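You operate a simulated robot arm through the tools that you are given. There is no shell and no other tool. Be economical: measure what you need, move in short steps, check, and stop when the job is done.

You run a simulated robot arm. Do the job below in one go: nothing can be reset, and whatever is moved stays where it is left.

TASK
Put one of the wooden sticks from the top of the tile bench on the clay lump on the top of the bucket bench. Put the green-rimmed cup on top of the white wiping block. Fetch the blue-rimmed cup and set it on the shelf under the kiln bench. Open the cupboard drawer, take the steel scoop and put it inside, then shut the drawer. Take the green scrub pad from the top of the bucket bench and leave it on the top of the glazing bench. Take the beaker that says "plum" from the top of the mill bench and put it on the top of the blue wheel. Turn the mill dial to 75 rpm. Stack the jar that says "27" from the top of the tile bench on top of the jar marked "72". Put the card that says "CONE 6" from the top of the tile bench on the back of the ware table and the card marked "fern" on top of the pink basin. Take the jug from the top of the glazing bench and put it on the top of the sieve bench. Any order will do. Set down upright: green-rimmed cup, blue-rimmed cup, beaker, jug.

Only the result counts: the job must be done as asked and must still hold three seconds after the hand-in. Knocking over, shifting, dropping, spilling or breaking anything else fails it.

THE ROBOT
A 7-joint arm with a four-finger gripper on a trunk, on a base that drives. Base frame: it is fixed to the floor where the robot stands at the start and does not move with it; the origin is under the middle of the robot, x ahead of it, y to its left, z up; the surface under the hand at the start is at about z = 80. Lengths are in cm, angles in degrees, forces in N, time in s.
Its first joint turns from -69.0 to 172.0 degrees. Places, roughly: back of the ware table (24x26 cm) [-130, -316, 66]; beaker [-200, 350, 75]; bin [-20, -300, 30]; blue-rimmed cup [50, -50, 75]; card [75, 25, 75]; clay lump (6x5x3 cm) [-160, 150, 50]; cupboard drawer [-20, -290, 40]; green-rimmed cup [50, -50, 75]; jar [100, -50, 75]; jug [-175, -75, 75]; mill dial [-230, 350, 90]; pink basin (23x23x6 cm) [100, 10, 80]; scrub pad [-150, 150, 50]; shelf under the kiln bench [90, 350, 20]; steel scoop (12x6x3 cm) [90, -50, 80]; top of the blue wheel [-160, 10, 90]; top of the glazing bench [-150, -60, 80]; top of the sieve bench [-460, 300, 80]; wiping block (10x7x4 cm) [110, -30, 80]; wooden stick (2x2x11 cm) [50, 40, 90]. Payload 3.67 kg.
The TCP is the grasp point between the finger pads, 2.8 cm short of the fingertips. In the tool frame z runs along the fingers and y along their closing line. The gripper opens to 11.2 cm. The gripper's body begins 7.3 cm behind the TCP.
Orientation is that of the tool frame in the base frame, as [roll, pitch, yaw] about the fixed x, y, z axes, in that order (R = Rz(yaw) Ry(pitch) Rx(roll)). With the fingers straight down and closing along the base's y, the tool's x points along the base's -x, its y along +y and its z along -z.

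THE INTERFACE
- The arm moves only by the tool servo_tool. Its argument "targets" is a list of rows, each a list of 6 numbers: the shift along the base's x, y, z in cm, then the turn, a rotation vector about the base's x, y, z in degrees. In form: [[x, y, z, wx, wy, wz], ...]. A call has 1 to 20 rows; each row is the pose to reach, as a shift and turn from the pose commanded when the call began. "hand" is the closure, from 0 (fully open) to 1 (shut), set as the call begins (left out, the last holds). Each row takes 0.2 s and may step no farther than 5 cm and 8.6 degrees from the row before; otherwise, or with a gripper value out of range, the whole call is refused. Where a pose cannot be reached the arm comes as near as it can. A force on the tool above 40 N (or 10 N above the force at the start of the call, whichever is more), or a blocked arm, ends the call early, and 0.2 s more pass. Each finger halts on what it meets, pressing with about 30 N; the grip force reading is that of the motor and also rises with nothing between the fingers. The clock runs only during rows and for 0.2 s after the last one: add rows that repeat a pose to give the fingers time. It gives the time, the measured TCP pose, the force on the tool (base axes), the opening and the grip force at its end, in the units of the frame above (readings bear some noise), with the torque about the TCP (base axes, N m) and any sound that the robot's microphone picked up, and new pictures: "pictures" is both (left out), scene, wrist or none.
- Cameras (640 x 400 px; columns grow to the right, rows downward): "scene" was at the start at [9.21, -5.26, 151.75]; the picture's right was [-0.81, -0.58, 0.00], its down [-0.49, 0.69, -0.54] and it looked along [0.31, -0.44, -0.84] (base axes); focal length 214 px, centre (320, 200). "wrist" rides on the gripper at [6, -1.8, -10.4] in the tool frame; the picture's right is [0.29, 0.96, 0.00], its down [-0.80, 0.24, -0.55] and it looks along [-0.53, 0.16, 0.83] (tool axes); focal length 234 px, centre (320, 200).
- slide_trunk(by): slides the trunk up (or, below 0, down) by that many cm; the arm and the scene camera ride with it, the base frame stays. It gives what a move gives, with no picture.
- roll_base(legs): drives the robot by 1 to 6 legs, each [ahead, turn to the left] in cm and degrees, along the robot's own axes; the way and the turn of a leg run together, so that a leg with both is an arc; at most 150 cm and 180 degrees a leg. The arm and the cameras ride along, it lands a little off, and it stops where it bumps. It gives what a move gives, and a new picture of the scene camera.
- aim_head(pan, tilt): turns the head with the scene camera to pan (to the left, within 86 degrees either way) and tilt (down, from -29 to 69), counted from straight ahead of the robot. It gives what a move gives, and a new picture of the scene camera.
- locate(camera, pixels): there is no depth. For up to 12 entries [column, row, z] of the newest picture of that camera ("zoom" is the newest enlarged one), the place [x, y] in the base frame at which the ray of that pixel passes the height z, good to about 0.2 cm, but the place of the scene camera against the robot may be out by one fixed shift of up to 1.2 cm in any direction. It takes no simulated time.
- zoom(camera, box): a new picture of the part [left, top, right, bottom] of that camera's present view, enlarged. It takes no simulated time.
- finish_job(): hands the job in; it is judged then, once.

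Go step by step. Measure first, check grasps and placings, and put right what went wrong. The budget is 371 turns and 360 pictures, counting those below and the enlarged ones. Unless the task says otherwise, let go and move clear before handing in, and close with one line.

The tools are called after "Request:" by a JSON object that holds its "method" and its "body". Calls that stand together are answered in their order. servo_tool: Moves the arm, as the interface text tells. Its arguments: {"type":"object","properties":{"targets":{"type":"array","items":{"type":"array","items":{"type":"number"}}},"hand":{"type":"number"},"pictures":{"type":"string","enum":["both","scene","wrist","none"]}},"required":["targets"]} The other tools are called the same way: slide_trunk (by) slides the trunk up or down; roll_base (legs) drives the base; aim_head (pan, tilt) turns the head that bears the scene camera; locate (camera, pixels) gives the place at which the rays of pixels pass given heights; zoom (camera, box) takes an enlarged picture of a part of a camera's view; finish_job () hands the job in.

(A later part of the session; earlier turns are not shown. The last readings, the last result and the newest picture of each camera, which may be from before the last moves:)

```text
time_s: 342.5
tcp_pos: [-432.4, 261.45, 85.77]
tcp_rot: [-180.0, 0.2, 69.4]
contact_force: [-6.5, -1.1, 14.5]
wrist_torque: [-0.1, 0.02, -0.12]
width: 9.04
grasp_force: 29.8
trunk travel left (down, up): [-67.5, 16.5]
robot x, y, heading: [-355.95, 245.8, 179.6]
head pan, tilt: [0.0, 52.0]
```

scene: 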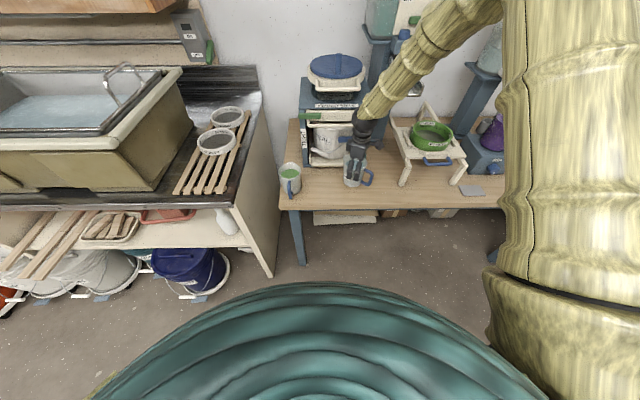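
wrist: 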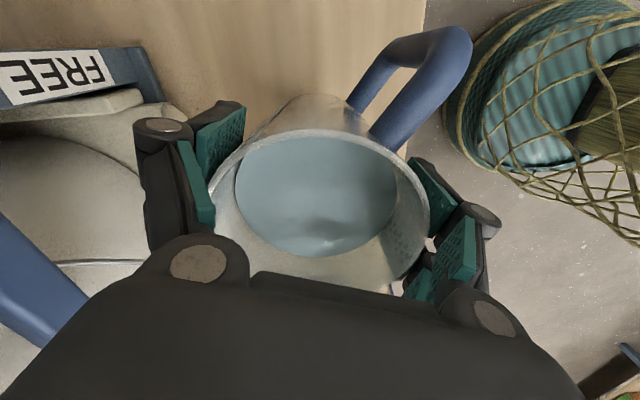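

Firm contact. Release and rise straight up.

Request:
{"method": "servo_tool", "body": {"targets": [[0, 0, 0.2, 0, 0, 0], [0, 0, 0.2, 0, 0, 0], [0, 0, 0.2, 0, 0, 0]], "hand": 0, "pictures": "none"}}

Request:
{"method": "servo_tool", "body": {"targets": [[0, 0, 3, 0, 0, 0], [0, 0, 6, 0, 0, 0], [0, 0, 10, 0, 0, 0], [0, 0, 14, 0, 0, 0], [3, -1, 18, 0, 0, 0], [7, -3, 20, 0, 0, 0], [11, -4, 22, 0, 0, 0], [15, -5, 23, 0, 0, 0], [18, -6, 24, 0, 0, 0]], "pictures": "scene"}}

Request:
{"method": "zoom", "body": {"camera": "scene", "box": [260, 90, 440, 230]}}

```text
time_s: 343.3
tcp_pos: [-432.37, 261.49, 85.88]
tcp_rot: [179.9, 0.2, 69.3]
contact_force: [-0.2, -0.1, 0.0]
wrist_torque: [-0.03, -0.02, -0.02]
width: 11.22
grasp_force: 0.0
trunk travel left (down, up): [-67.5, 16.5]
robot x, y, heading: [-355.7, 246.09, 179.4]
head pan, tilt: [0.0, 52.0]
```

```text
refused: row 5 steps farther than a row can; nothing moved
```

```text
2.86 times, centred on (350, 160) of scene
```

zoom: 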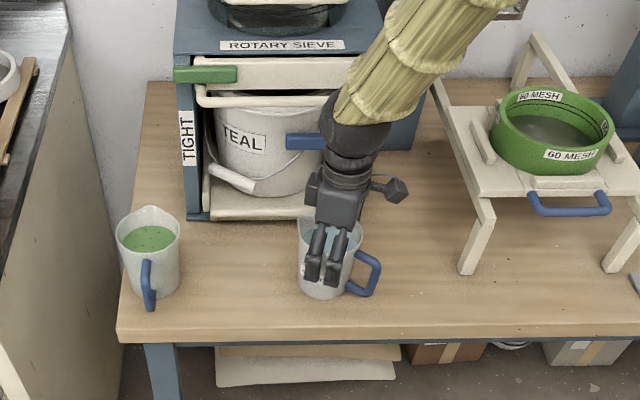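

Request:
{"method": "servo_tool", "body": {"targets": [[0, 0, 3, 0, 0, 0], [0, 0, 6, 0, 0, 0], [0, 0, 10, 0, 0, 0], [0, 0, 14, 0, 0, 0], [2, -1, 17, 0, 0, 0], [5, -2, 19, 0, 0, -8.5], [9, -3, 21, 0, 0, -17], [13, -4, 23, 0, 0, -25.5], [17, -5, 24, 0, 0, -34], [19, -6, 24, 0, 0, -42.5], [19, -6, 24, 0, 0, -51], [19, -6, 24, 0, 0, -59.5], [19, -6, 24, 0, 0, -68], [19, -6, 24, 0, 0, -69.5]], "pictures": "scene"}}

Request:
{"method": "zoom", "body": {"camera": "scene", "box": [260, 90, 440, 230]}}

```text
time_s: 346.3
tcp_pos: [-413.38, 255.7, 109.92]
tcp_rot: [179.8, 0.0, -0.1]
contact_force: [-0.5, -0.3, 1.2]
wrist_torque: [0.01, -0.01, -0.03]
width: 11.19
grasp_force: 0.0
trunk travel left (down, up): [-67.5, 16.5]
robot x, y, heading: [-355.81, 245.61, 179.3]
head pan, tilt: [0.0, 52.0]
```

scene: 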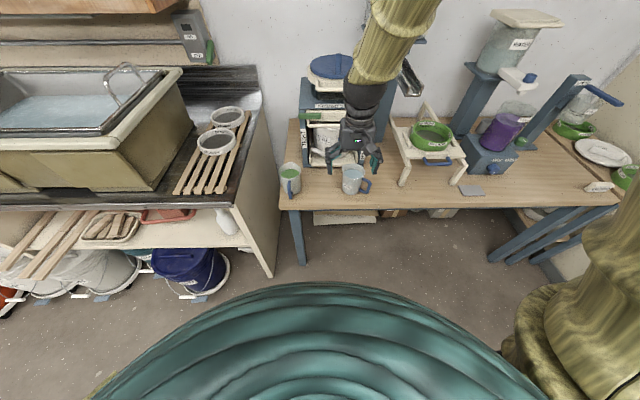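

```text
2.86 times, centred on (350, 160) of scene
```

zoom: 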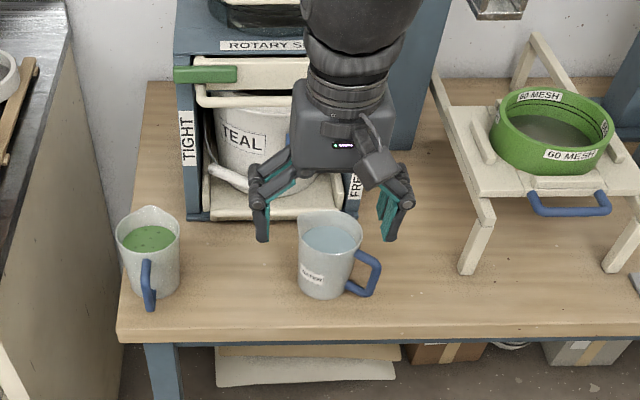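

The jug is safely on the sieve bench. Next, the mill bench: turn around, go east, face north.

Request:
{"method": "roll_base", "body": {"legs": [[0, -179], [130, 0], [0, 90]]}}

Request:
{"method": "aim_head", "body": {"pan": 0, "tilt": 38}}

Request:
{"method": "zoom", "body": {"camera": "scene", "box": [180, 80, 460, 260]}}

```text
time_s: 363.9
tcp_pos: [-219.93, 304.82, 109.8]
tcp_rot: [179.9, 0.1, -88.9]
contact_force: [-0.2, 0.2, 0.2]
wrist_torque: [-0.02, -0.02, 0.03]
width: 11.21
grasp_force: 0.0
trunk travel left (down, up): [-67.5, 16.5]
robot x, y, heading: [-228.43, 246.67, 90.4]
head pan, tilt: [0.0, 52.0]
```

scene: 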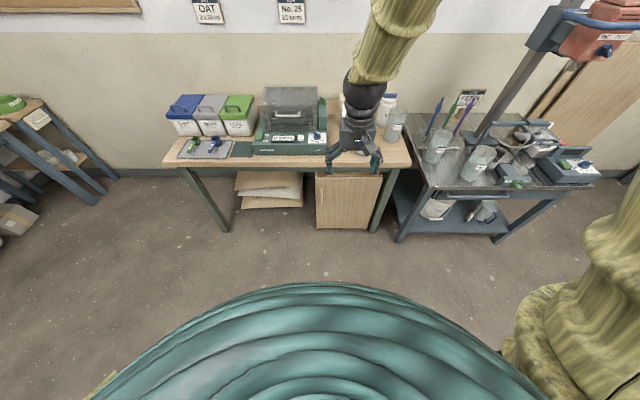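

```text
time_s: 364.6
tcp_pos: [-219.8, 304.77, 109.83]
tcp_rot: [179.9, 0.1, -88.9]
contact_force: [0.6, -0.7, -1.2]
wrist_torque: [-0.02, 0.0, -0.02]
width: 11.19
grasp_force: 0.1
trunk travel left (down, up): [-67.5, 16.5]
robot x, y, heading: [-228.27, 247.25, 90.4]
head pan, tilt: [0.0, 38.0]
```

scene: 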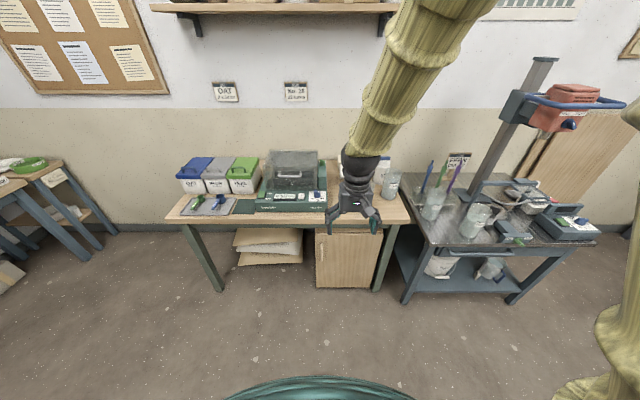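

```text
2.22 times, centred on (320, 170) of scene
```

zoom: 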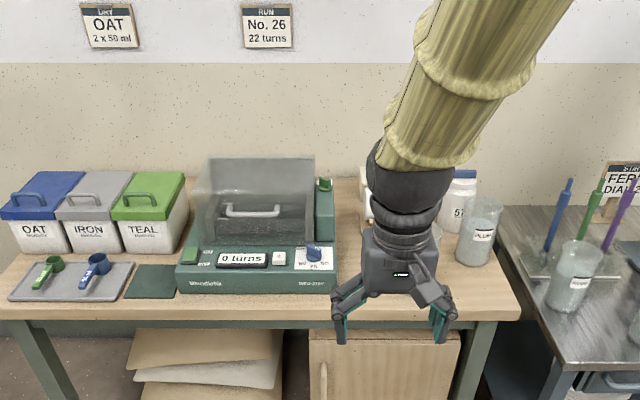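

Request:
{"method": "zoom", "body": {"camera": "scene", "box": [250, 170, 340, 220]}}

Request:
{"method": "zoom", "body": {"camera": "scene", "box": [330, 140, 450, 230]}}

```text
7.11 times, centred on (295, 195) of scene
```

zoom: 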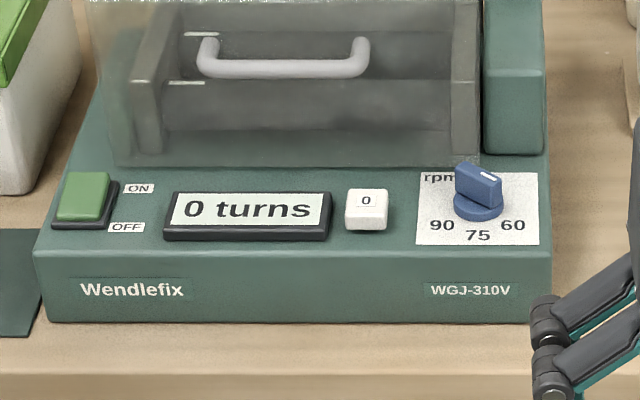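

```text
4.44 times, centred on (390, 185) of scene
```

zoom: 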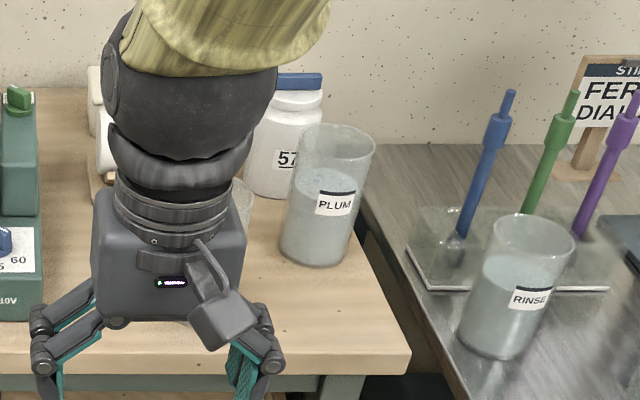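

Request:
{"method": "locate", "body": {"camera": "scene", "pixels": [[317.2, 194, 92], [317.2, 194, 90], [391, 198, 80], [391, 172, 92], [255, 200, 90], [170, 215, 80], [410, 222, 80]]}}

```text
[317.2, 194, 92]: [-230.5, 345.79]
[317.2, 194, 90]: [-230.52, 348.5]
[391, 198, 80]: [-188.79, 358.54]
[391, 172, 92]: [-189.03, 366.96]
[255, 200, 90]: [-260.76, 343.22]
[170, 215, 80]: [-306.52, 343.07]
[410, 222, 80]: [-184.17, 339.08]
```

The dial shows 90/75/60 across its front arc. I'll move in for a wrist view of the knob.

Request:
{"method": "roll_base", "body": {"legs": [[28, 0]]}}

Request:
{"method": "servo_tool", "body": {"targets": [[-3, 0, 0, 0, 0, 0], [-6, 1, 0, 0, 0, 0], [-9, 2, 0, 0, 0, 0], [-10.5, 3, 0, 0, 0, 0], [-10.5, 3, 0, 0, 0, 0]], "pictures": "both"}}

Request:
{"method": "zoom", "body": {"camera": "wrist", "box": [220, 40, 420, 200]}}

```text
time_s: 366.6
tcp_pos: [-220.45, 333.78, 109.82]
tcp_rot: [180.0, 0.0, -88.8]
contact_force: [0.3, 0.7, 0.5]
wrist_torque: [-0.02, -0.01, -0.03]
width: 11.19
grasp_force: 0.1
trunk travel left (down, up): [-67.5, 16.5]
robot x, y, heading: [-228.54, 275.73, 90.6]
head pan, tilt: [0.0, 38.0]
```

scene: 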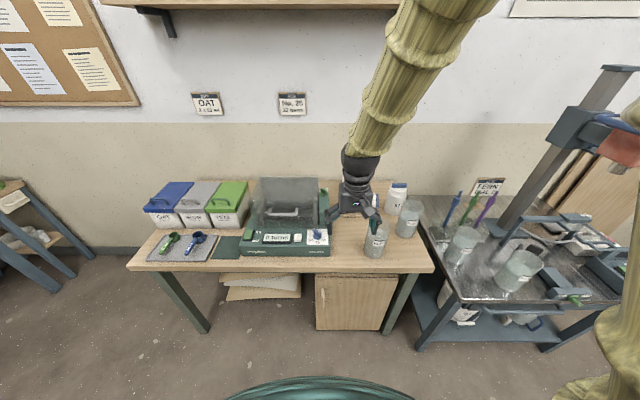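

```text
time_s: 367.8
tcp_pos: [-230.98, 336.61, 110.19]
tcp_rot: [179.9, 0.2, -88.7]
contact_force: [-0.1, -0.5, -0.2]
wrist_torque: [0.05, 0.01, -0.01]
width: 11.21
grasp_force: 0.1
trunk travel left (down, up): [-67.5, 16.5]
robot x, y, heading: [-228.6, 275.59, 90.6]
head pan, tilt: [0.0, 38.0]
```

scene: 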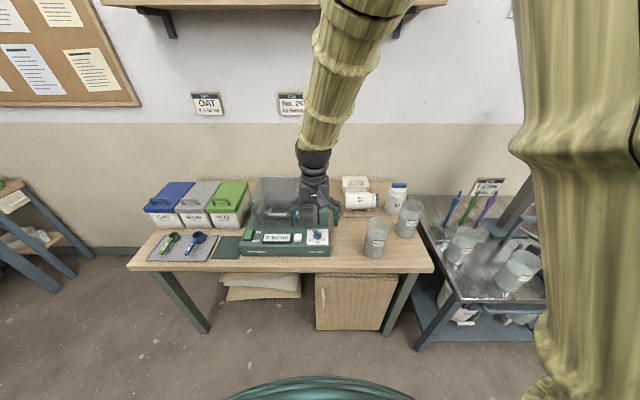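
wrist: 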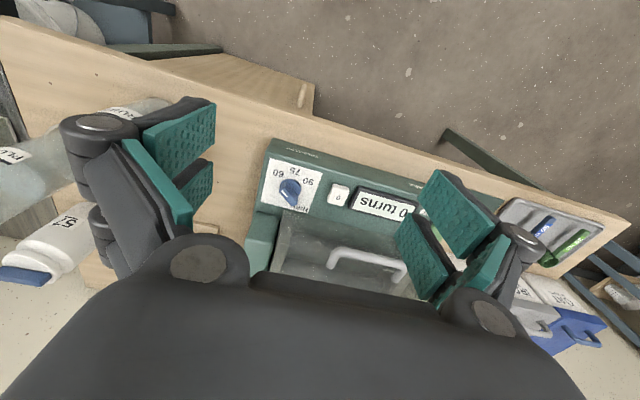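

```text
2.50 times, centred on (320, 120) of wrist
```

zoom: 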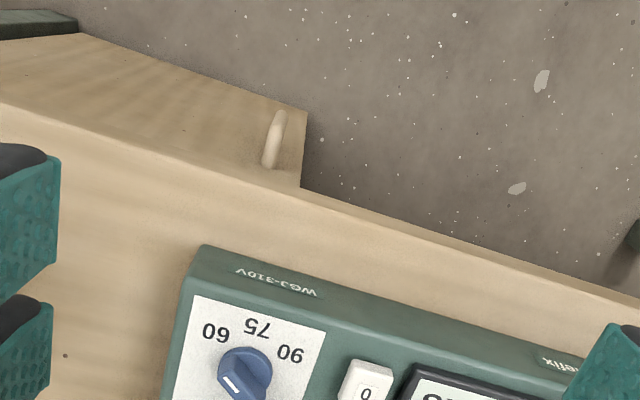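

Request:
{"method": "zoom", "body": {"camera": "wrist", "box": [260, 155, 330, 220]}}

Request:
{"method": "locate", "body": {"camera": "wrist", "pixels": [[290, 192, 90], [290, 192, 92], [270, 158, 88], [322, 215, 88], [285, 220, 95], [365, 258, 100]]}}

Request:
{"method": "zoom", "body": {"camera": "scene", "box": [340, 170, 440, 270]}}

```text
6.15 times, centred on (295, 188) of wrist
```

zoom: 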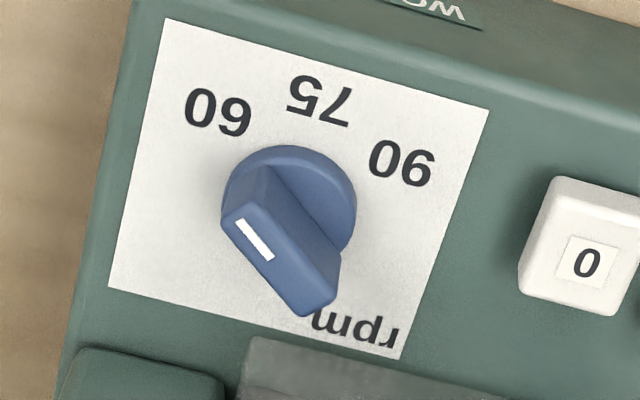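

```text
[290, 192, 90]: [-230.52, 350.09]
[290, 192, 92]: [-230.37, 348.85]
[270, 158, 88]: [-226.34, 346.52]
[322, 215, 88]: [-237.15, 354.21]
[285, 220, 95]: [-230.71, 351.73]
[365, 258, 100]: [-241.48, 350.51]
```

```text
4.00 times, centred on (390, 220) of scene
```

zoom: 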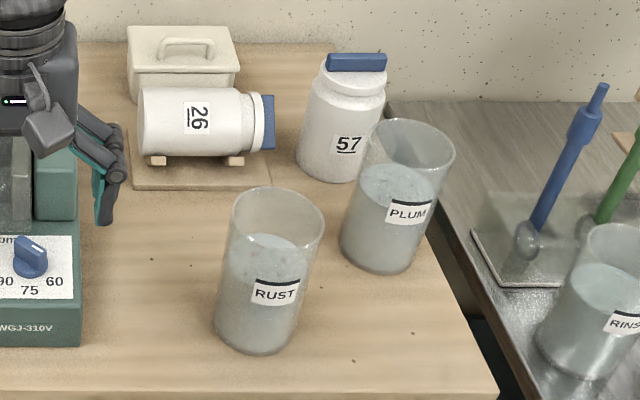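

Request:
{"method": "locate", "body": {"camera": "wrist", "pixels": [[277.9, 173.4, 88], [295, 171.3, 88], [308, 181.5, 88], [290.1, 188.8, 88.5], [282, 183, 91], [291, 202, 91], [284, 193, 91], [261.5, 206, 88], [317, 176, 88]]}}

```text
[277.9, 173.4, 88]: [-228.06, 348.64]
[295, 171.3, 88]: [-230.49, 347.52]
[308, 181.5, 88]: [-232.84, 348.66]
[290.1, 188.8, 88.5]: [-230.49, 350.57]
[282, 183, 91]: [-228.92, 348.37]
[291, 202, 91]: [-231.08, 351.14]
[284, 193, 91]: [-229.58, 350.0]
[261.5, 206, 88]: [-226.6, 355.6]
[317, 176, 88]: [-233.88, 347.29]
```

Request:
{"method": "locate", "body": {"camera": "wrist", "pixels": [[279.1, 190.1, 91], [292.2, 207, 91], [281.7, 191.6, 91], [287.2, 197.8, 91], [286, 182.3, 91], [299, 198.2, 91], [240, 200, 88], [283.6, 212, 89], [262, 232, 98]]}}

```text
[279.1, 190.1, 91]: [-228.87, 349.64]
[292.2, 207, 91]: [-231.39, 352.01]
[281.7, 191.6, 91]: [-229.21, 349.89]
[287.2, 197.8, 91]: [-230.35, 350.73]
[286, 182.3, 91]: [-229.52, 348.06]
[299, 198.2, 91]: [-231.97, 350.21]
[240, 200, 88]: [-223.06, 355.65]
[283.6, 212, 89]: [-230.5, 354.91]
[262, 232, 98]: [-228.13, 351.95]
```

The knob points at 60 (bar angle ≈-40°); 75 lies straight to the front, so I must turn it ≈51° clockwise from above. First yaw the hand +48.5° and narrow it, then tilt 12° to stay clear of the lid.

Request:
{"method": "servo_tool", "body": {"targets": [[0, 0, 0, 0, 0, 8.5], [0, 0, 0, 0, 0, 17], [0, 0, 0, 0, 0, 25.5], [0, 0, 0, 0, 0, 34], [0, 0, 0, 0, 0, 42], [0, 0, 0, 0, 0, 48.5], [0, 0, 0, 0, 0, 48.5]], "hand": 0.6, "pictures": "none"}}

Request:
{"method": "servo_tool", "body": {"targets": [[0, 4, -1, 6, 0, 0], [0, 8, -4, 12, 0, 0], [0.5, 11, -7, 12, 0, 0], [0.5, 13, -11, 12, 0, 0], [0.5, 13, -11, 12, 0, 0]], "pictures": "both"}}

Request:
{"method": "zoom", "body": {"camera": "scene", "box": [240, 150, 380, 270]}}

```text
time_s: 369.4
tcp_pos: [-230.93, 336.63, 109.96]
tcp_rot: [179.9, 0.0, -40.1]
contact_force: [0.1, 0.3, 0.1]
wrist_torque: [0.0, -0.04, 0.0]
width: 4.48
grasp_force: 0.0
trunk travel left (down, up): [-67.5, 16.5]
robot x, y, heading: [-228.58, 275.48, 90.5]
head pan, tilt: [0.0, 38.0]
```

```text
time_s: 370.6
tcp_pos: [-230.32, 349.45, 98.95]
tcp_rot: [-170.7, 7.9, -39.5]
contact_force: [0.3, -0.3, 0.0]
wrist_torque: [0.0, 0.03, 0.0]
width: 4.49
grasp_force: 0.0
trunk travel left (down, up): [-67.5, 16.5]
robot x, y, heading: [-228.54, 275.81, 90.6]
head pan, tilt: [0.0, 38.0]
```

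scene: 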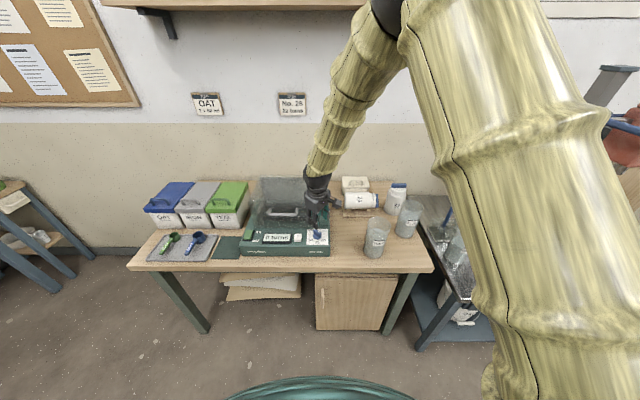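
wrist: 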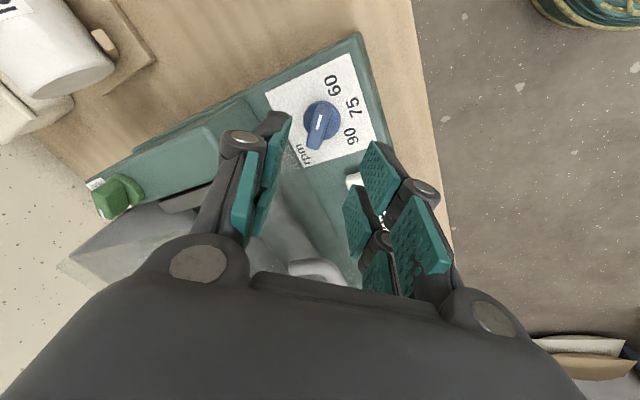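

```text
3.33 times, centred on (310, 210) of scene
```

zoom: 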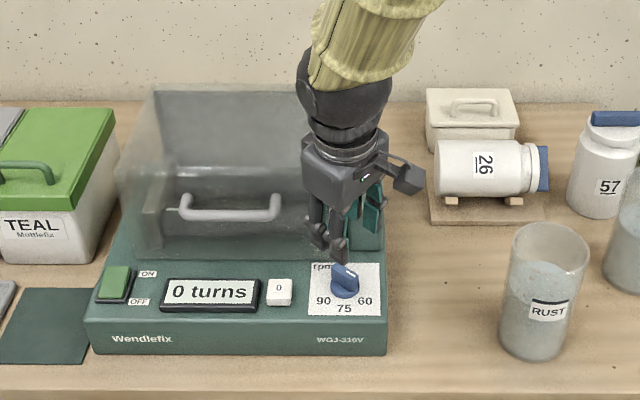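

Request:
{"method": "zoom", "body": {"camera": "wrist", "box": [260, 50, 390, 180]}}

Request:
{"method": "locate", "body": {"camera": "wrist", "pixels": [[320, 122, 88], [320, 122, 90], [326, 117, 88], [265, 90, 87], [378, 140, 87], [345, 55, 87]]}}

```text
3.08 times, centred on (325, 115) of wrist
```

zoom: 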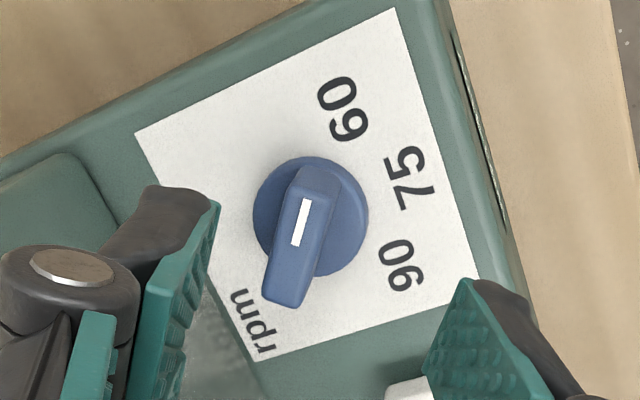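

```text
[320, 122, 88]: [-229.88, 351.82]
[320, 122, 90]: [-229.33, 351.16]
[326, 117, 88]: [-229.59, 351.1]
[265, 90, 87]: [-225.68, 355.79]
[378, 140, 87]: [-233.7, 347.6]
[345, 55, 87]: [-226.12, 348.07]
```

Two-view triangulation puts the knob at (-230.3,352.0) with its top near z≈88.5. I'll tilt 8° more and come down halfway.

Request:
{"method": "servo_tool", "body": {"targets": [[0, 0.5, -2, 4, 0, 0], [0, 1.2, -4, 8, 0, 0], [0, 1.9, -6, 8, 0, 0], [0, 1.9, -6, 8, 0, 0]], "pictures": "both"}}

Request:
{"method": "zoom", "body": {"camera": "wrist", "box": [240, 90, 420, 250]}}

Request:
{"method": "zoom", "body": {"camera": "scene", "box": [260, 170, 360, 260]}}

```text
time_s: 371.6
tcp_pos: [-230.05, 351.58, 92.95]
tcp_rot: [-164.8, 13.3, -38.8]
contact_force: [1.1, -0.5, 0.3]
wrist_torque: [0.04, -0.03, 0.01]
width: 4.49
grasp_force: 0.2
trunk travel left (down, up): [-67.5, 16.5]
robot x, y, heading: [-228.57, 275.53, 90.7]
head pan, tilt: [0.0, 38.0]
```

scene: 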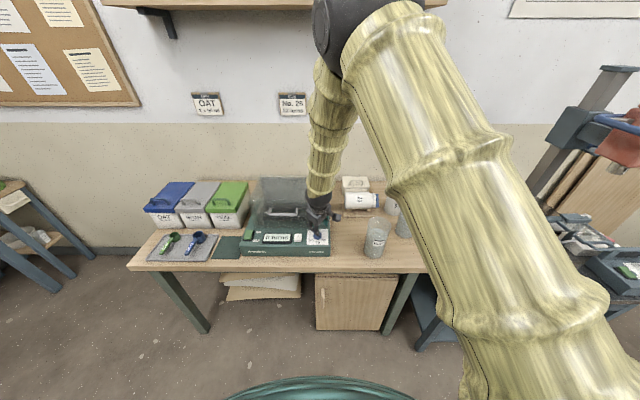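
wrist: 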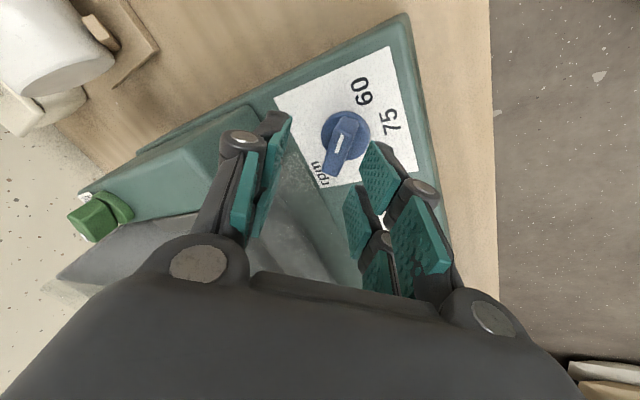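

```text
2.50 times, centred on (330, 170) of wrist
```

zoom: 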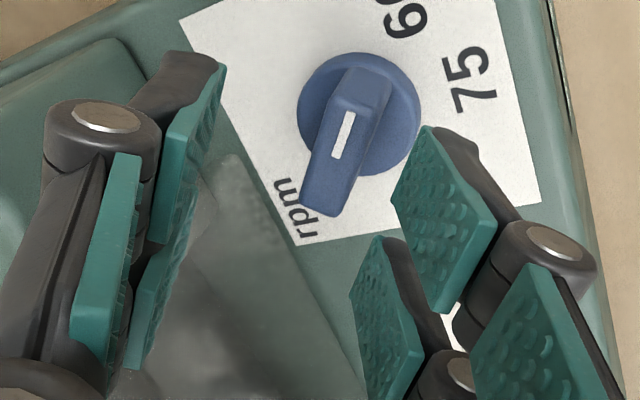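

```text
4.44 times, centred on (310, 215) of scene
```

zoom: 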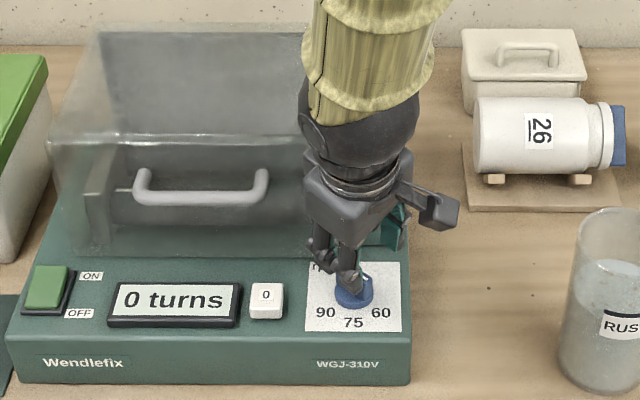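

Request:
{"method": "locate", "body": {"camera": "wrist", "pixels": [[346, 137.2, 86], [346, 137.2, 87], [346, 137.2, 85], [340, 146, 88], [340, 146, 89], [387, 185, 86], [275, 95, 86]]}}

```text
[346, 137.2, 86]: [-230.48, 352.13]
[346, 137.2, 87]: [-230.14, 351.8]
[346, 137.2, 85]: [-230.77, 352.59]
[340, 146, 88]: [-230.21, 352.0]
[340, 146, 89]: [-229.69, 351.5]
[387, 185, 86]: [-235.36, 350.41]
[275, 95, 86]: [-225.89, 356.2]
```

Request:
{"method": "servo_tool", "body": {"targets": [[-0.35, 0, -1.5, 0, 0, 0], [-0.35, -0.1, -2.7, 0, 0, 0], [-0.35, -0.2, -3.6, 0, 0, 0], [-0.35, -0.2, -3.6, 0, 0, 0]], "pictures": "wrist"}}

Request:
{"method": "zoom", "body": {"camera": "wrist", "box": [240, 90, 420, 250]}}

```text
time_s: 372.6
tcp_pos: [-230.11, 351.57, 89.43]
tcp_rot: [-165.2, 13.5, -39.4]
contact_force: [-0.3, -0.1, 0.7]
wrist_torque: [0.01, 0.01, 0.03]
width: 4.49
grasp_force: 0.0
trunk travel left (down, up): [-67.5, 16.5]
robot x, y, heading: [-228.79, 275.79, 90.8]
head pan, tilt: [0.0, 38.0]
```

wrist: 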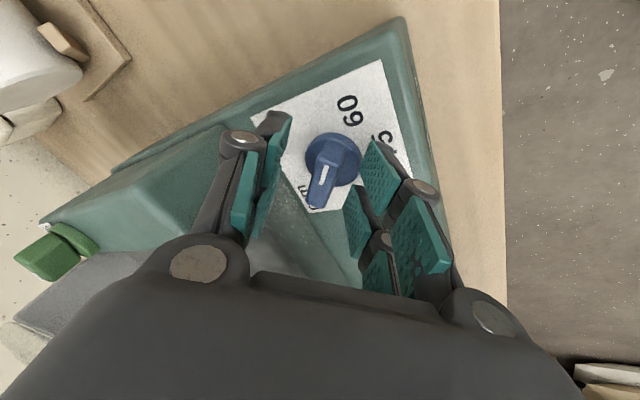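

```text
2.50 times, centred on (330, 170) of wrist
```

zoom: 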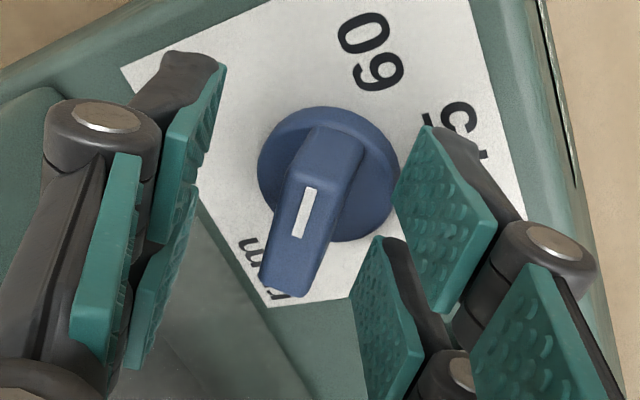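

Bar is between the pads. I'll close on it.

Request:
{"method": "servo_tool", "body": {"targets": [[0, 0, -0.2, 0, 0, 0], [0, 0, -0.2, 0, 0, 0], [0, 0, -0.2, 0, 0, 0], [0, 0, -0.2, 0, 0, 0]], "hand": 1, "pictures": "wrist"}}

Request:
{"method": "zoom", "body": {"camera": "wrist", "box": [240, 90, 420, 250]}}

```text
time_s: 373.6
tcp_pos: [-230.32, 351.37, 89.26]
tcp_rot: [-165.2, 13.4, -39.4]
contact_force: [-15.7, -18.2, 6.1]
wrist_torque: [-0.71, 1.21, 0.23]
width: 1.78
grasp_force: 45.3
trunk travel left (down, up): [-67.5, 16.5]
robot x, y, heading: [-228.42, 275.89, 90.5]
head pan, tilt: [0.0, 38.0]
```

wrist: 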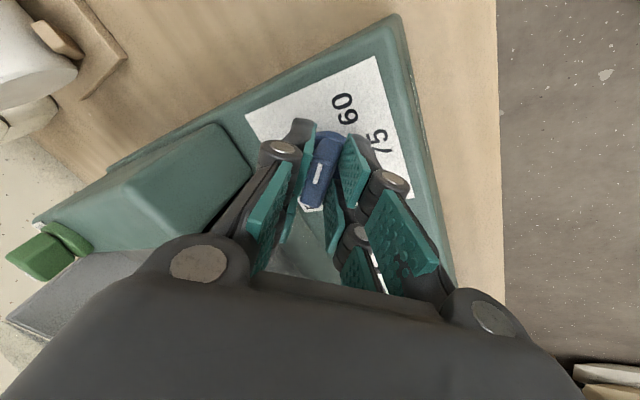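

```text
2.50 times, centred on (330, 170) of wrist
```

zoom: 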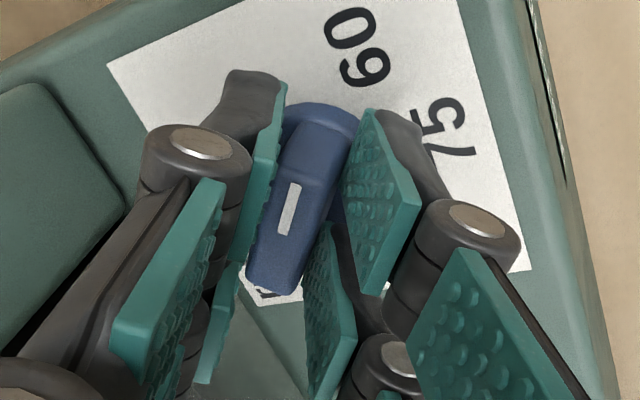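

Gripped. I'll relieve the side load, then turn −51.5° about the vertical in small steps.

Request:
{"method": "servo_tool", "body": {"targets": [[-0.2, -0.2, 0, 0, 0, 0], [-0.3, -0.2, 0, 0, 0, -5], [-0.37, -0.2, 0, 0, 0, -11], [-0.45, -0.18, 0, 0, 0, -17], [-0.54, -0.15, 0, 0, 0, -23], [-0.62, -0.12, 0, 0, 0, -29], [-0.7, -0.08, 0, 0, 0, -35], [-0.76, -0.05, 0, 0, 0, -41], [-0.8, -0.02, 0, 0, 0, -46.5], [-0.82, 0, 0, 0, 0, -51.5], [-0.82, 0, 0, 0, 0, -51.5]], "pictures": "both"}}

Request:
{"method": "zoom", "body": {"camera": "wrist", "box": [240, 90, 420, 250]}}

```text
time_s: 374.2
tcp_pos: [-230.37, 351.37, 89.29]
tcp_rot: [-166.9, 14.3, -44.5]
contact_force: [-20.8, -5.9, 15.5]
wrist_torque: [-1.49, -0.03, 0.23]
width: 1.74
grasp_force: 45.6
trunk travel left (down, up): [-67.5, 16.5]
robot x, y, heading: [-228.48, 276.02, 90.9]
head pan, tilt: [0.0, 38.0]
stopped in row 2: the force on the tool passed its limit at 47 N (the readings are from after the stop); the commanded pose is now the measured one
```

scene: 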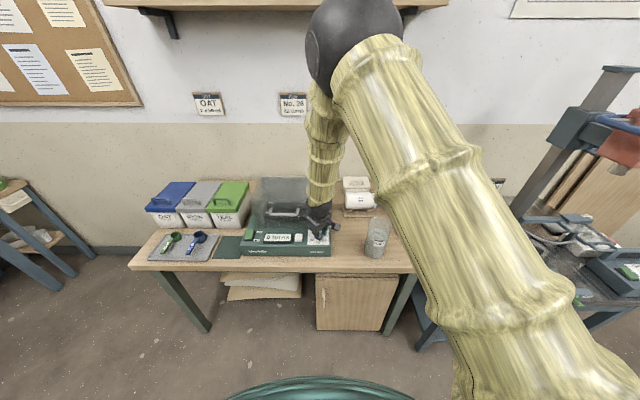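
wrist: 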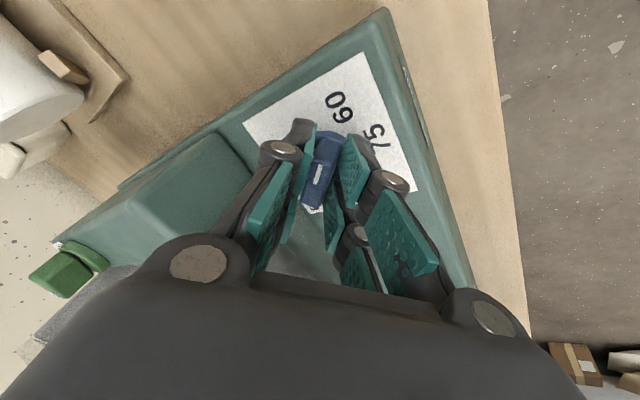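

```text
2.50 times, centred on (330, 170) of wrist
```

zoom: 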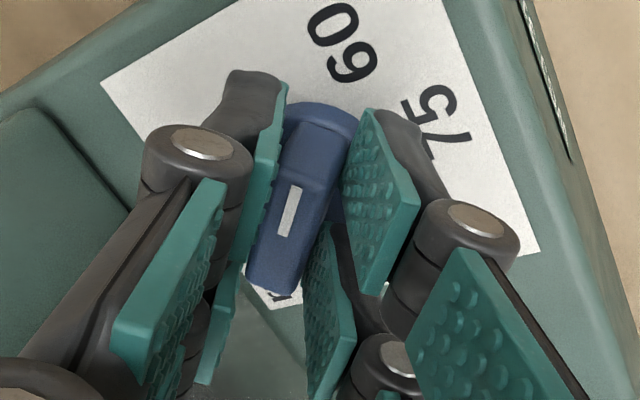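

Request:
{"method": "servo_tool", "body": {"targets": [[-0.15, -0.15, 0, 0, 0, 0], [-0.3, -0.3, 0, 0, 0, 0], [-0.3, -0.3, 0, 0, 0, 0]], "pictures": "none"}}

```text
time_s: 375.0
tcp_pos: [-230.32, 351.34, 89.35]
tcp_rot: [-166.7, 14.2, -44.9]
contact_force: [-23.0, 12.0, 18.8]
wrist_torque: [-0.2, 0.95, 0.23]
width: 1.75
grasp_force: 44.7
trunk travel left (down, up): [-67.5, 16.5]
robot x, y, heading: [-228.75, 275.93, 91.0]
head pan, tilt: [0.0, 38.0]
```

Request:
{"method": "servo_tool", "body": {"targets": [[-0.2, 0.1, 0.2, 0, 0, 0], [-0.4, 0.2, 0.4, 0, 0, 0], [-0.4, 0.2, 0.4, 0, 0, 0]], "pictures": "none"}}

```text
time_s: 375.8
tcp_pos: [-230.41, 351.38, 89.3]
tcp_rot: [-167.2, 13.9, -45.3]
contact_force: [3.8, 7.3, 0.0]
wrist_torque: [-0.49, 0.24, -0.04]
width: 1.74
grasp_force: 44.9
trunk travel left (down, up): [-67.5, 16.5]
robot x, y, heading: [-228.43, 275.93, 90.9]
head pan, tilt: [0.0, 38.0]
```

Forces relieved. Rotate in smaller batches.

Request:
{"method": "servo_tool", "body": {"targets": [[-0.05, 0, 0, 0, 0, -4], [-0.1, 0, 0, 0, 0, -8], [-0.15, 0.01, 0, 0, 0, -12], [-0.2, 0.02, 0, 0, 0, -16], [-0.25, 0.03, 0, 0, 0, -20]], "pictures": "none"}}

```text
time_s: 376.4
tcp_pos: [-230.51, 351.3, 89.55]
tcp_rot: [-169.3, 14.5, -52.8]
contact_force: [-14.3, 1.9, -2.5]
wrist_torque: [-1.08, 0.18, 0.11]
width: 1.63
grasp_force: 45.4
trunk travel left (down, up): [-67.5, 16.5]
robot x, y, heading: [-228.53, 276.01, 91.1]
head pan, tilt: [0.0, 38.0]
stopped in row 2: the force on the tool passed its limit at 47 N (the readings are from after the stop); the commanded pose is now the measured one
```

Request:
{"method": "servo_tool", "body": {"targets": [[-0.25, 0.02, 0, 0, 0, -3], [-0.4, 0.04, 0, 0, 0, -6.5], [-0.55, 0.06, 0, 0, 0, -10], [-0.65, 0.08, 0, 0, 0, -14], [-0.75, 0.1, 0, 0, 0, -18]], "pictures": "wrist"}}

Request:
{"method": "zoom", "body": {"camera": "wrist", "box": [240, 90, 420, 250]}}

```text
time_s: 376.9
tcp_pos: [-230.51, 351.35, 89.57]
tcp_rot: [-171.3, 14.7, -59.0]
contact_force: [-14.5, 2.1, -3.6]
wrist_torque: [-0.61, 0.53, 0.12]
width: 1.55
grasp_force: 44.5
trunk travel left (down, up): [-67.5, 16.5]
robot x, y, heading: [-228.69, 275.88, 91.2]
head pan, tilt: [0.0, 38.0]
stopped in row 2: the force on the tool passed its limit at 49 N (the readings are from after the stop); the commanded pose is now the measured one
```

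wrist: 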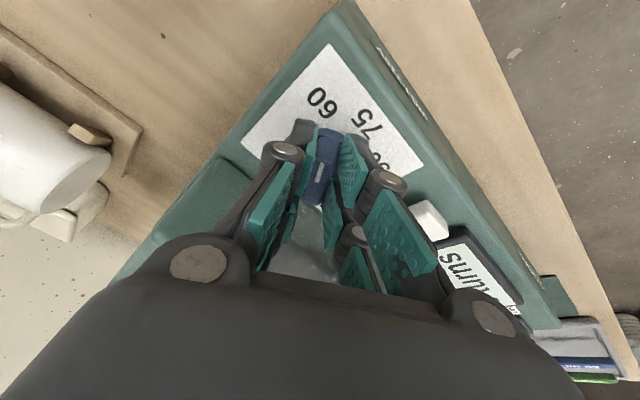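

```text
2.50 times, centred on (330, 170) of wrist
```

zoom: 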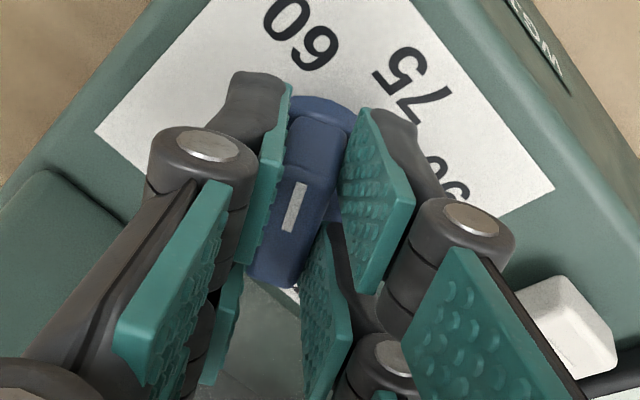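

The knob follows (≈20° so far). Continue in batches.

Request:
{"method": "servo_tool", "body": {"targets": [[-0.15, 0.02, 0, 0, 0, -4], [-0.25, 0.04, 0, 0, 0, -8], [-0.35, 0.06, 0, 0, 0, -12]], "pictures": "none"}}

Request:
{"method": "servo_tool", "body": {"targets": [[-0.15, 0.02, 0, 0, 0, -4], [-0.25, 0.04, 0, 0, 0, -8], [-0.35, 0.06, 0, 0, 0, -12]], "pictures": "none"}}

Request:
{"method": "servo_tool", "body": {"targets": [[-0.15, 0.02, 0, 0, 0, -4], [-0.25, 0.04, 0, 0, 0, -8]], "pictures": "wrist"}}

Request:
{"method": "zoom", "body": {"camera": "wrist", "box": [240, 90, 420, 250]}}

```text
time_s: 377.4
tcp_pos: [-230.61, 351.34, 89.67]
tcp_rot: [-173.1, 14.9, -64.7]
contact_force: [-18.9, 4.9, -8.1]
wrist_torque: [-0.32, 0.78, 0.2]
width: 1.56
grasp_force: 45.2
trunk travel left (down, up): [-67.5, 16.5]
robot x, y, heading: [-228.93, 275.62, 91.4]
head pan, tilt: [0.0, 38.0]
stopped in row 2: the force on the tool passed its limit at 45 N (the readings are from after the stop); the commanded pose is now the measured one
```

```text
time_s: 377.9
tcp_pos: [-230.63, 351.38, 89.65]
tcp_rot: [-174.7, 14.8, -70.4]
contact_force: [-17.1, 6.1, -8.9]
wrist_torque: [-0.02, 0.88, 0.16]
width: 1.47
grasp_force: 45.4
trunk travel left (down, up): [-67.5, 16.5]
robot x, y, heading: [-229.01, 275.66, 91.5]
head pan, tilt: [0.0, 38.0]
stopped in row 2: the force on the tool passed its limit at 49 N (the readings are from after the stop); the commanded pose is now the measured one
```

```text
time_s: 378.3
tcp_pos: [-230.58, 351.31, 89.77]
tcp_rot: [-176.3, 14.5, -76.3]
contact_force: [-16.9, 7.5, -12.5]
wrist_torque: [0.88, 1.09, 0.13]
width: 1.43
grasp_force: 45.3
trunk travel left (down, up): [-67.5, 16.5]
robot x, y, heading: [-228.49, 276.03, 91.5]
head pan, tilt: [0.0, 38.0]
stopped in row 2: the force on the tool passed its limit at 47 N (the readings are from after the stop); the commanded pose is now the measured one
```

wrist: 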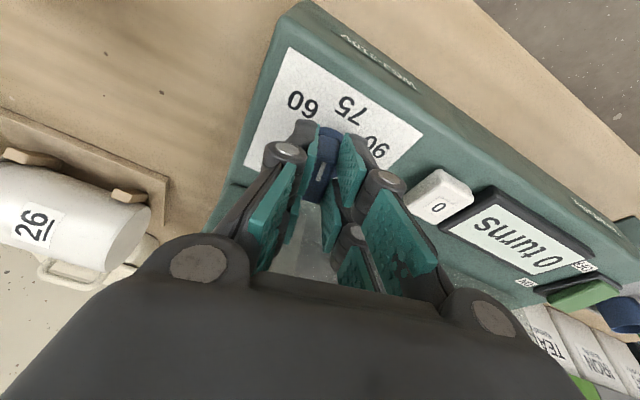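

```text
2.50 times, centred on (330, 170) of wrist
```

zoom: 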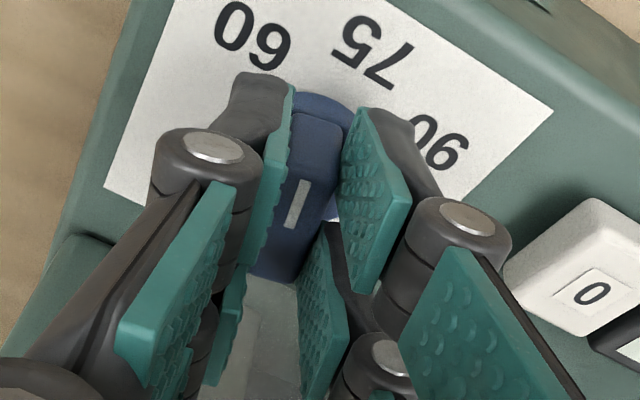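

Request:
{"method": "servo_tool", "body": {"targets": [[-0.2, 0.02, -0.1, 0, 0, -4], [-0.3, 0.04, -0.2, 0, 0, -8]], "pictures": "none"}}

Request:
{"method": "servo_tool", "body": {"targets": [[-0.2, 0.02, -0.1, 0, 0, -4], [-0.3, 0.04, -0.2, 0, 0, -8]], "pictures": "wrist"}}

Request:
{"method": "zoom", "body": {"camera": "wrist", "box": [240, 70, 420, 230]}}

```text
time_s: 378.8
tcp_pos: [-230.66, 351.45, 89.79]
tcp_rot: [-178.2, 14.2, -82.3]
contact_force: [-12.7, 6.7, -11.4]
wrist_torque: [1.16, 0.67, 0.11]
width: 1.39
grasp_force: 45.3
trunk travel left (down, up): [-67.5, 16.5]
robot x, y, heading: [-228.71, 276.01, 91.8]
head pan, tilt: [0.0, 38.0]
stopped in row 2: the force on the tool passed its limit at 44 N (the readings are from after the stop); the commanded pose is now the measured one
```

```text
time_s: 379.3
tcp_pos: [-230.66, 351.47, 89.9]
tcp_rot: [179.9, 13.6, -89.5]
contact_force: [-18.1, 5.1, -11.5]
wrist_torque: [1.26, 0.42, 0.16]
width: 1.44
grasp_force: 45.0
trunk travel left (down, up): [-67.5, 16.5]
robot x, y, heading: [-228.79, 275.68, 91.7]
head pan, tilt: [0.0, 38.0]
stopped in row 2: the force on the tool passed its limit at 124 N (the readings are from after the stop); the commanded pose is now the measured one
```

wrist: 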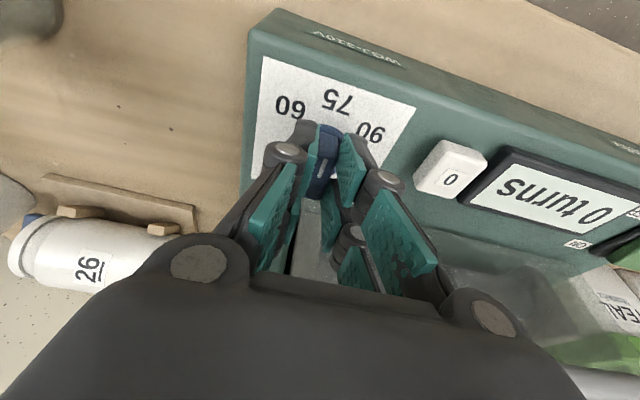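

```text
2.50 times, centred on (330, 150) of wrist
```

zoom: 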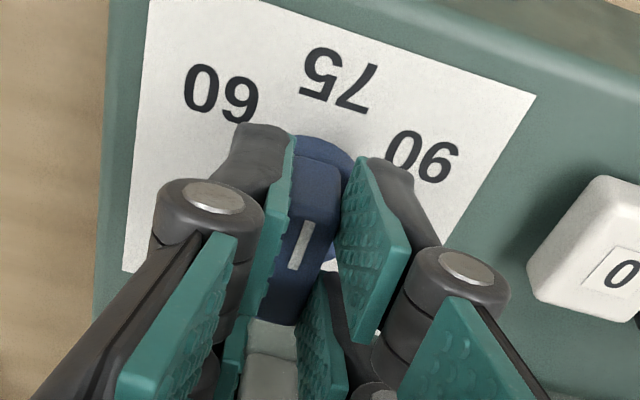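

Turned ≈50° and the pointer looks at 75. Release, back away and check.

Request:
{"method": "servo_tool", "body": {"targets": [[0, 0, 0, 0, 0, 0], [0, 0, 0, 0, 0, 0]], "hand": 0.6, "pictures": "none"}}

Request:
{"method": "servo_tool", "body": {"targets": [[0, -0.7, 2.5, 0, 0, 0], [0, -1.4, 5, 0, 0, 0], [0, -4, 8, 0, 0, 0], [0, -8, 11, 0, 0, 0], [0, -12, 14, -6, 0, 0], [0, -15, 17, -13.8, 0, 0], [0, -15, 19, -13.8, 0, 0]], "pictures": "both"}}

Request:
{"method": "zoom", "body": {"camera": "scene", "box": [240, 190, 340, 260]}}

Request:
{"method": "zoom", "body": {"camera": "wrist", "box": [250, 140, 350, 230]}}

```text
time_s: 379.9
tcp_pos: [-230.53, 351.27, 90.16]
tcp_rot: [-180.0, 13.8, -89.6]
contact_force: [0.2, -0.8, 0.9]
wrist_torque: [-0.03, -0.02, -0.02]
width: 4.5
grasp_force: 0.0
trunk travel left (down, up): [-67.5, 16.5]
robot x, y, heading: [-228.66, 275.85, 91.7]
head pan, tilt: [0.0, 38.0]
```

```text
time_s: 381.5
tcp_pos: [-230.46, 336.2, 109.42]
tcp_rot: [180.0, -0.1, -89.4]
contact_force: [0.8, -0.2, 0.1]
wrist_torque: [0.04, 0.04, 0.02]
width: 4.46
grasp_force: 0.0
trunk travel left (down, up): [-67.5, 16.5]
robot x, y, heading: [-228.64, 275.72, 91.5]
head pan, tilt: [0.0, 38.0]
```

scene: 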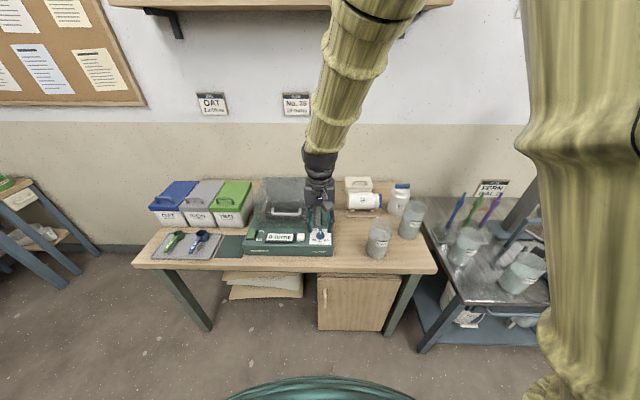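
wrist: 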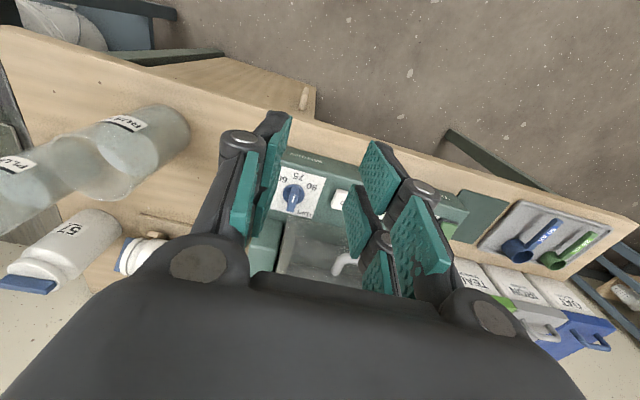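

```text
5.71 times, centred on (290, 225) of scene
```

zoom: 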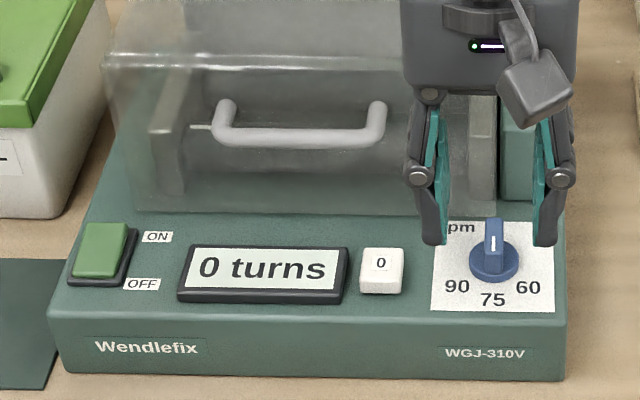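

```text
4.44 times, centred on (300, 185) of wrist
```

zoom: 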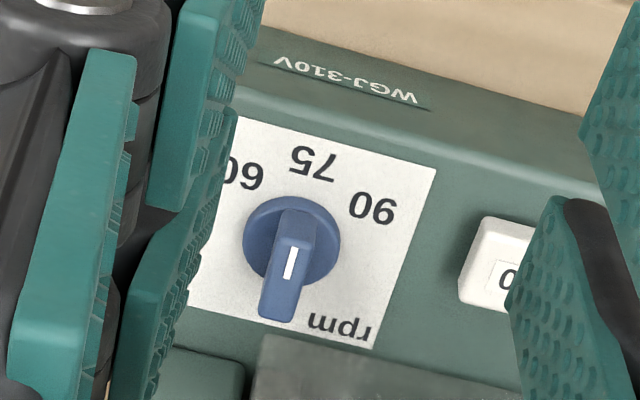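

The dial now reads 75. Next the beaker marked PLUM; I'll locate both beakers.

Request:
{"method": "zoom", "body": {"camera": "scene", "box": [340, 170, 450, 270]}}

Request:
{"method": "locate", "body": {"camera": "zoom", "pixels": [[425, 130, 93], [405, 240, 80], [252, 215, 93], [222, 335, 80], [318, 185, 80], [455, 230, 80]]}}

```text
4.00 times, centred on (395, 220) of scene
```

zoom: 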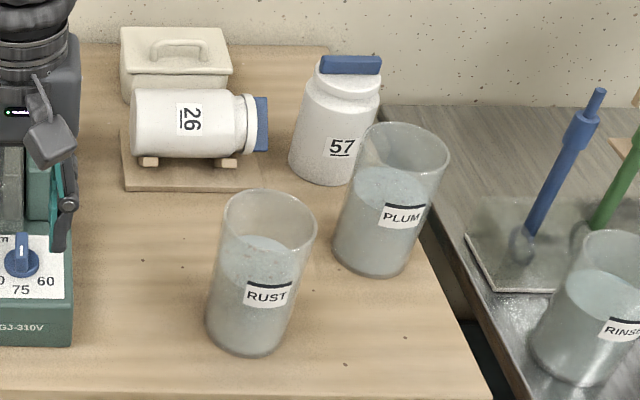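

```text
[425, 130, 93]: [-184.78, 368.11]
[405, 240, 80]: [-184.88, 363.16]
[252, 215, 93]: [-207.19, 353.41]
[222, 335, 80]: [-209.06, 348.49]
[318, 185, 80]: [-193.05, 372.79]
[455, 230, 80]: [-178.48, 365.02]
```

Request:
{"method": "locate", "body": {"camera": "zoom", "pixels": [[405, 150, 93], [374, 255, 80], [268, 220, 93], [246, 335, 80], [335, 250, 80], [413, 250, 80], [338, 165, 80], [378, 165, 90]]}}

```text
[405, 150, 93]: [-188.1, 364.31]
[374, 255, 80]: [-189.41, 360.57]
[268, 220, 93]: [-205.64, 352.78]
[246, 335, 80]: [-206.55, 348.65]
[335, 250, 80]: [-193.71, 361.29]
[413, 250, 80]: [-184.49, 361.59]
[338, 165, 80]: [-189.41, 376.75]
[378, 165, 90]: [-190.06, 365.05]
```

PLUM beaker ≈(-189,361.5), top ≈95, diameter ≈9. I'll move above it with the hand open.

Request:
{"method": "servo_tool", "body": {"targets": [[4.5, 1, 0, 0, 0, 0], [9, 2, 0, 0, 0, 0], [13.5, 3, 0, 0, 0, 0], [18, 5, 0, 0, 0, 0], [22, 7, 0, 0, 0, 0], [26, 9, 0, 0, 0, 0], [30, 11, 0, 0, 0, 0], [34, 13, -0.5, 0, 0, 0], [38, 15, -1, 0, 0, 0], [40, 16, -1, 0, 0, 0], [40, 16, -1, 0, 0, 0]], "hand": 0, "pictures": "both"}}

```text
time_s: 383.9
tcp_pos: [-190.45, 352.21, 108.26]
tcp_rot: [180.0, -0.1, -89.4]
contact_force: [0.2, 0.5, 0.2]
wrist_torque: [0.0, -0.01, 0.0]
width: 11.2
grasp_force: 0.0
trunk travel left (down, up): [-67.5, 16.5]
robot x, y, heading: [-228.77, 275.91, 91.7]
head pan, tilt: [0.0, 38.0]
```

scene: 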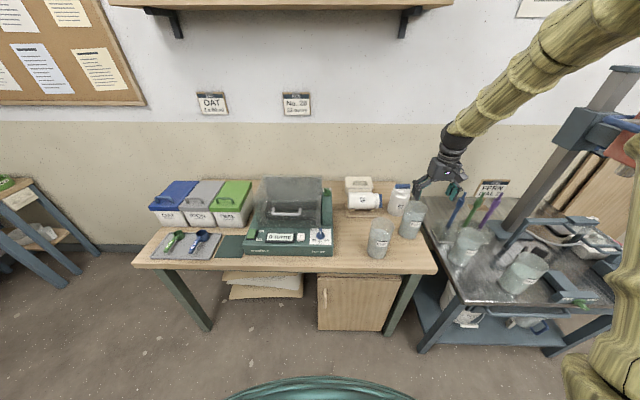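
wrist: 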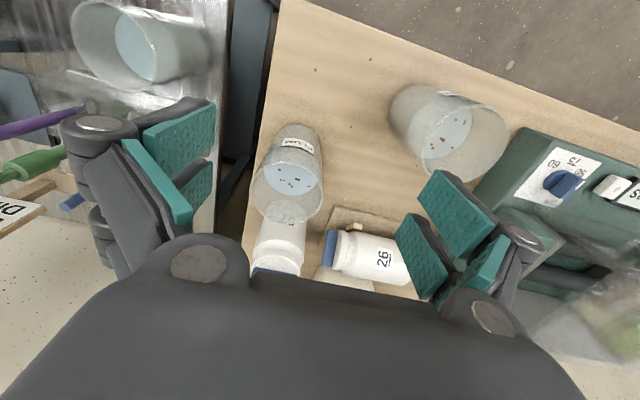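

Request:
{"method": "locate", "body": {"camera": "wrist", "pixels": [[287, 184, 95], [252, 186, 95], [323, 186, 95], [287, 184, 93], [298, 127, 80], [275, 245, 93]]}}

```text
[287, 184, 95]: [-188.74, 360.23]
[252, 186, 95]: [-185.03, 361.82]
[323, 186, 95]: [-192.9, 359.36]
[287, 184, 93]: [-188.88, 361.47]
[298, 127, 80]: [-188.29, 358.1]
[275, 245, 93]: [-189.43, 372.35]
```

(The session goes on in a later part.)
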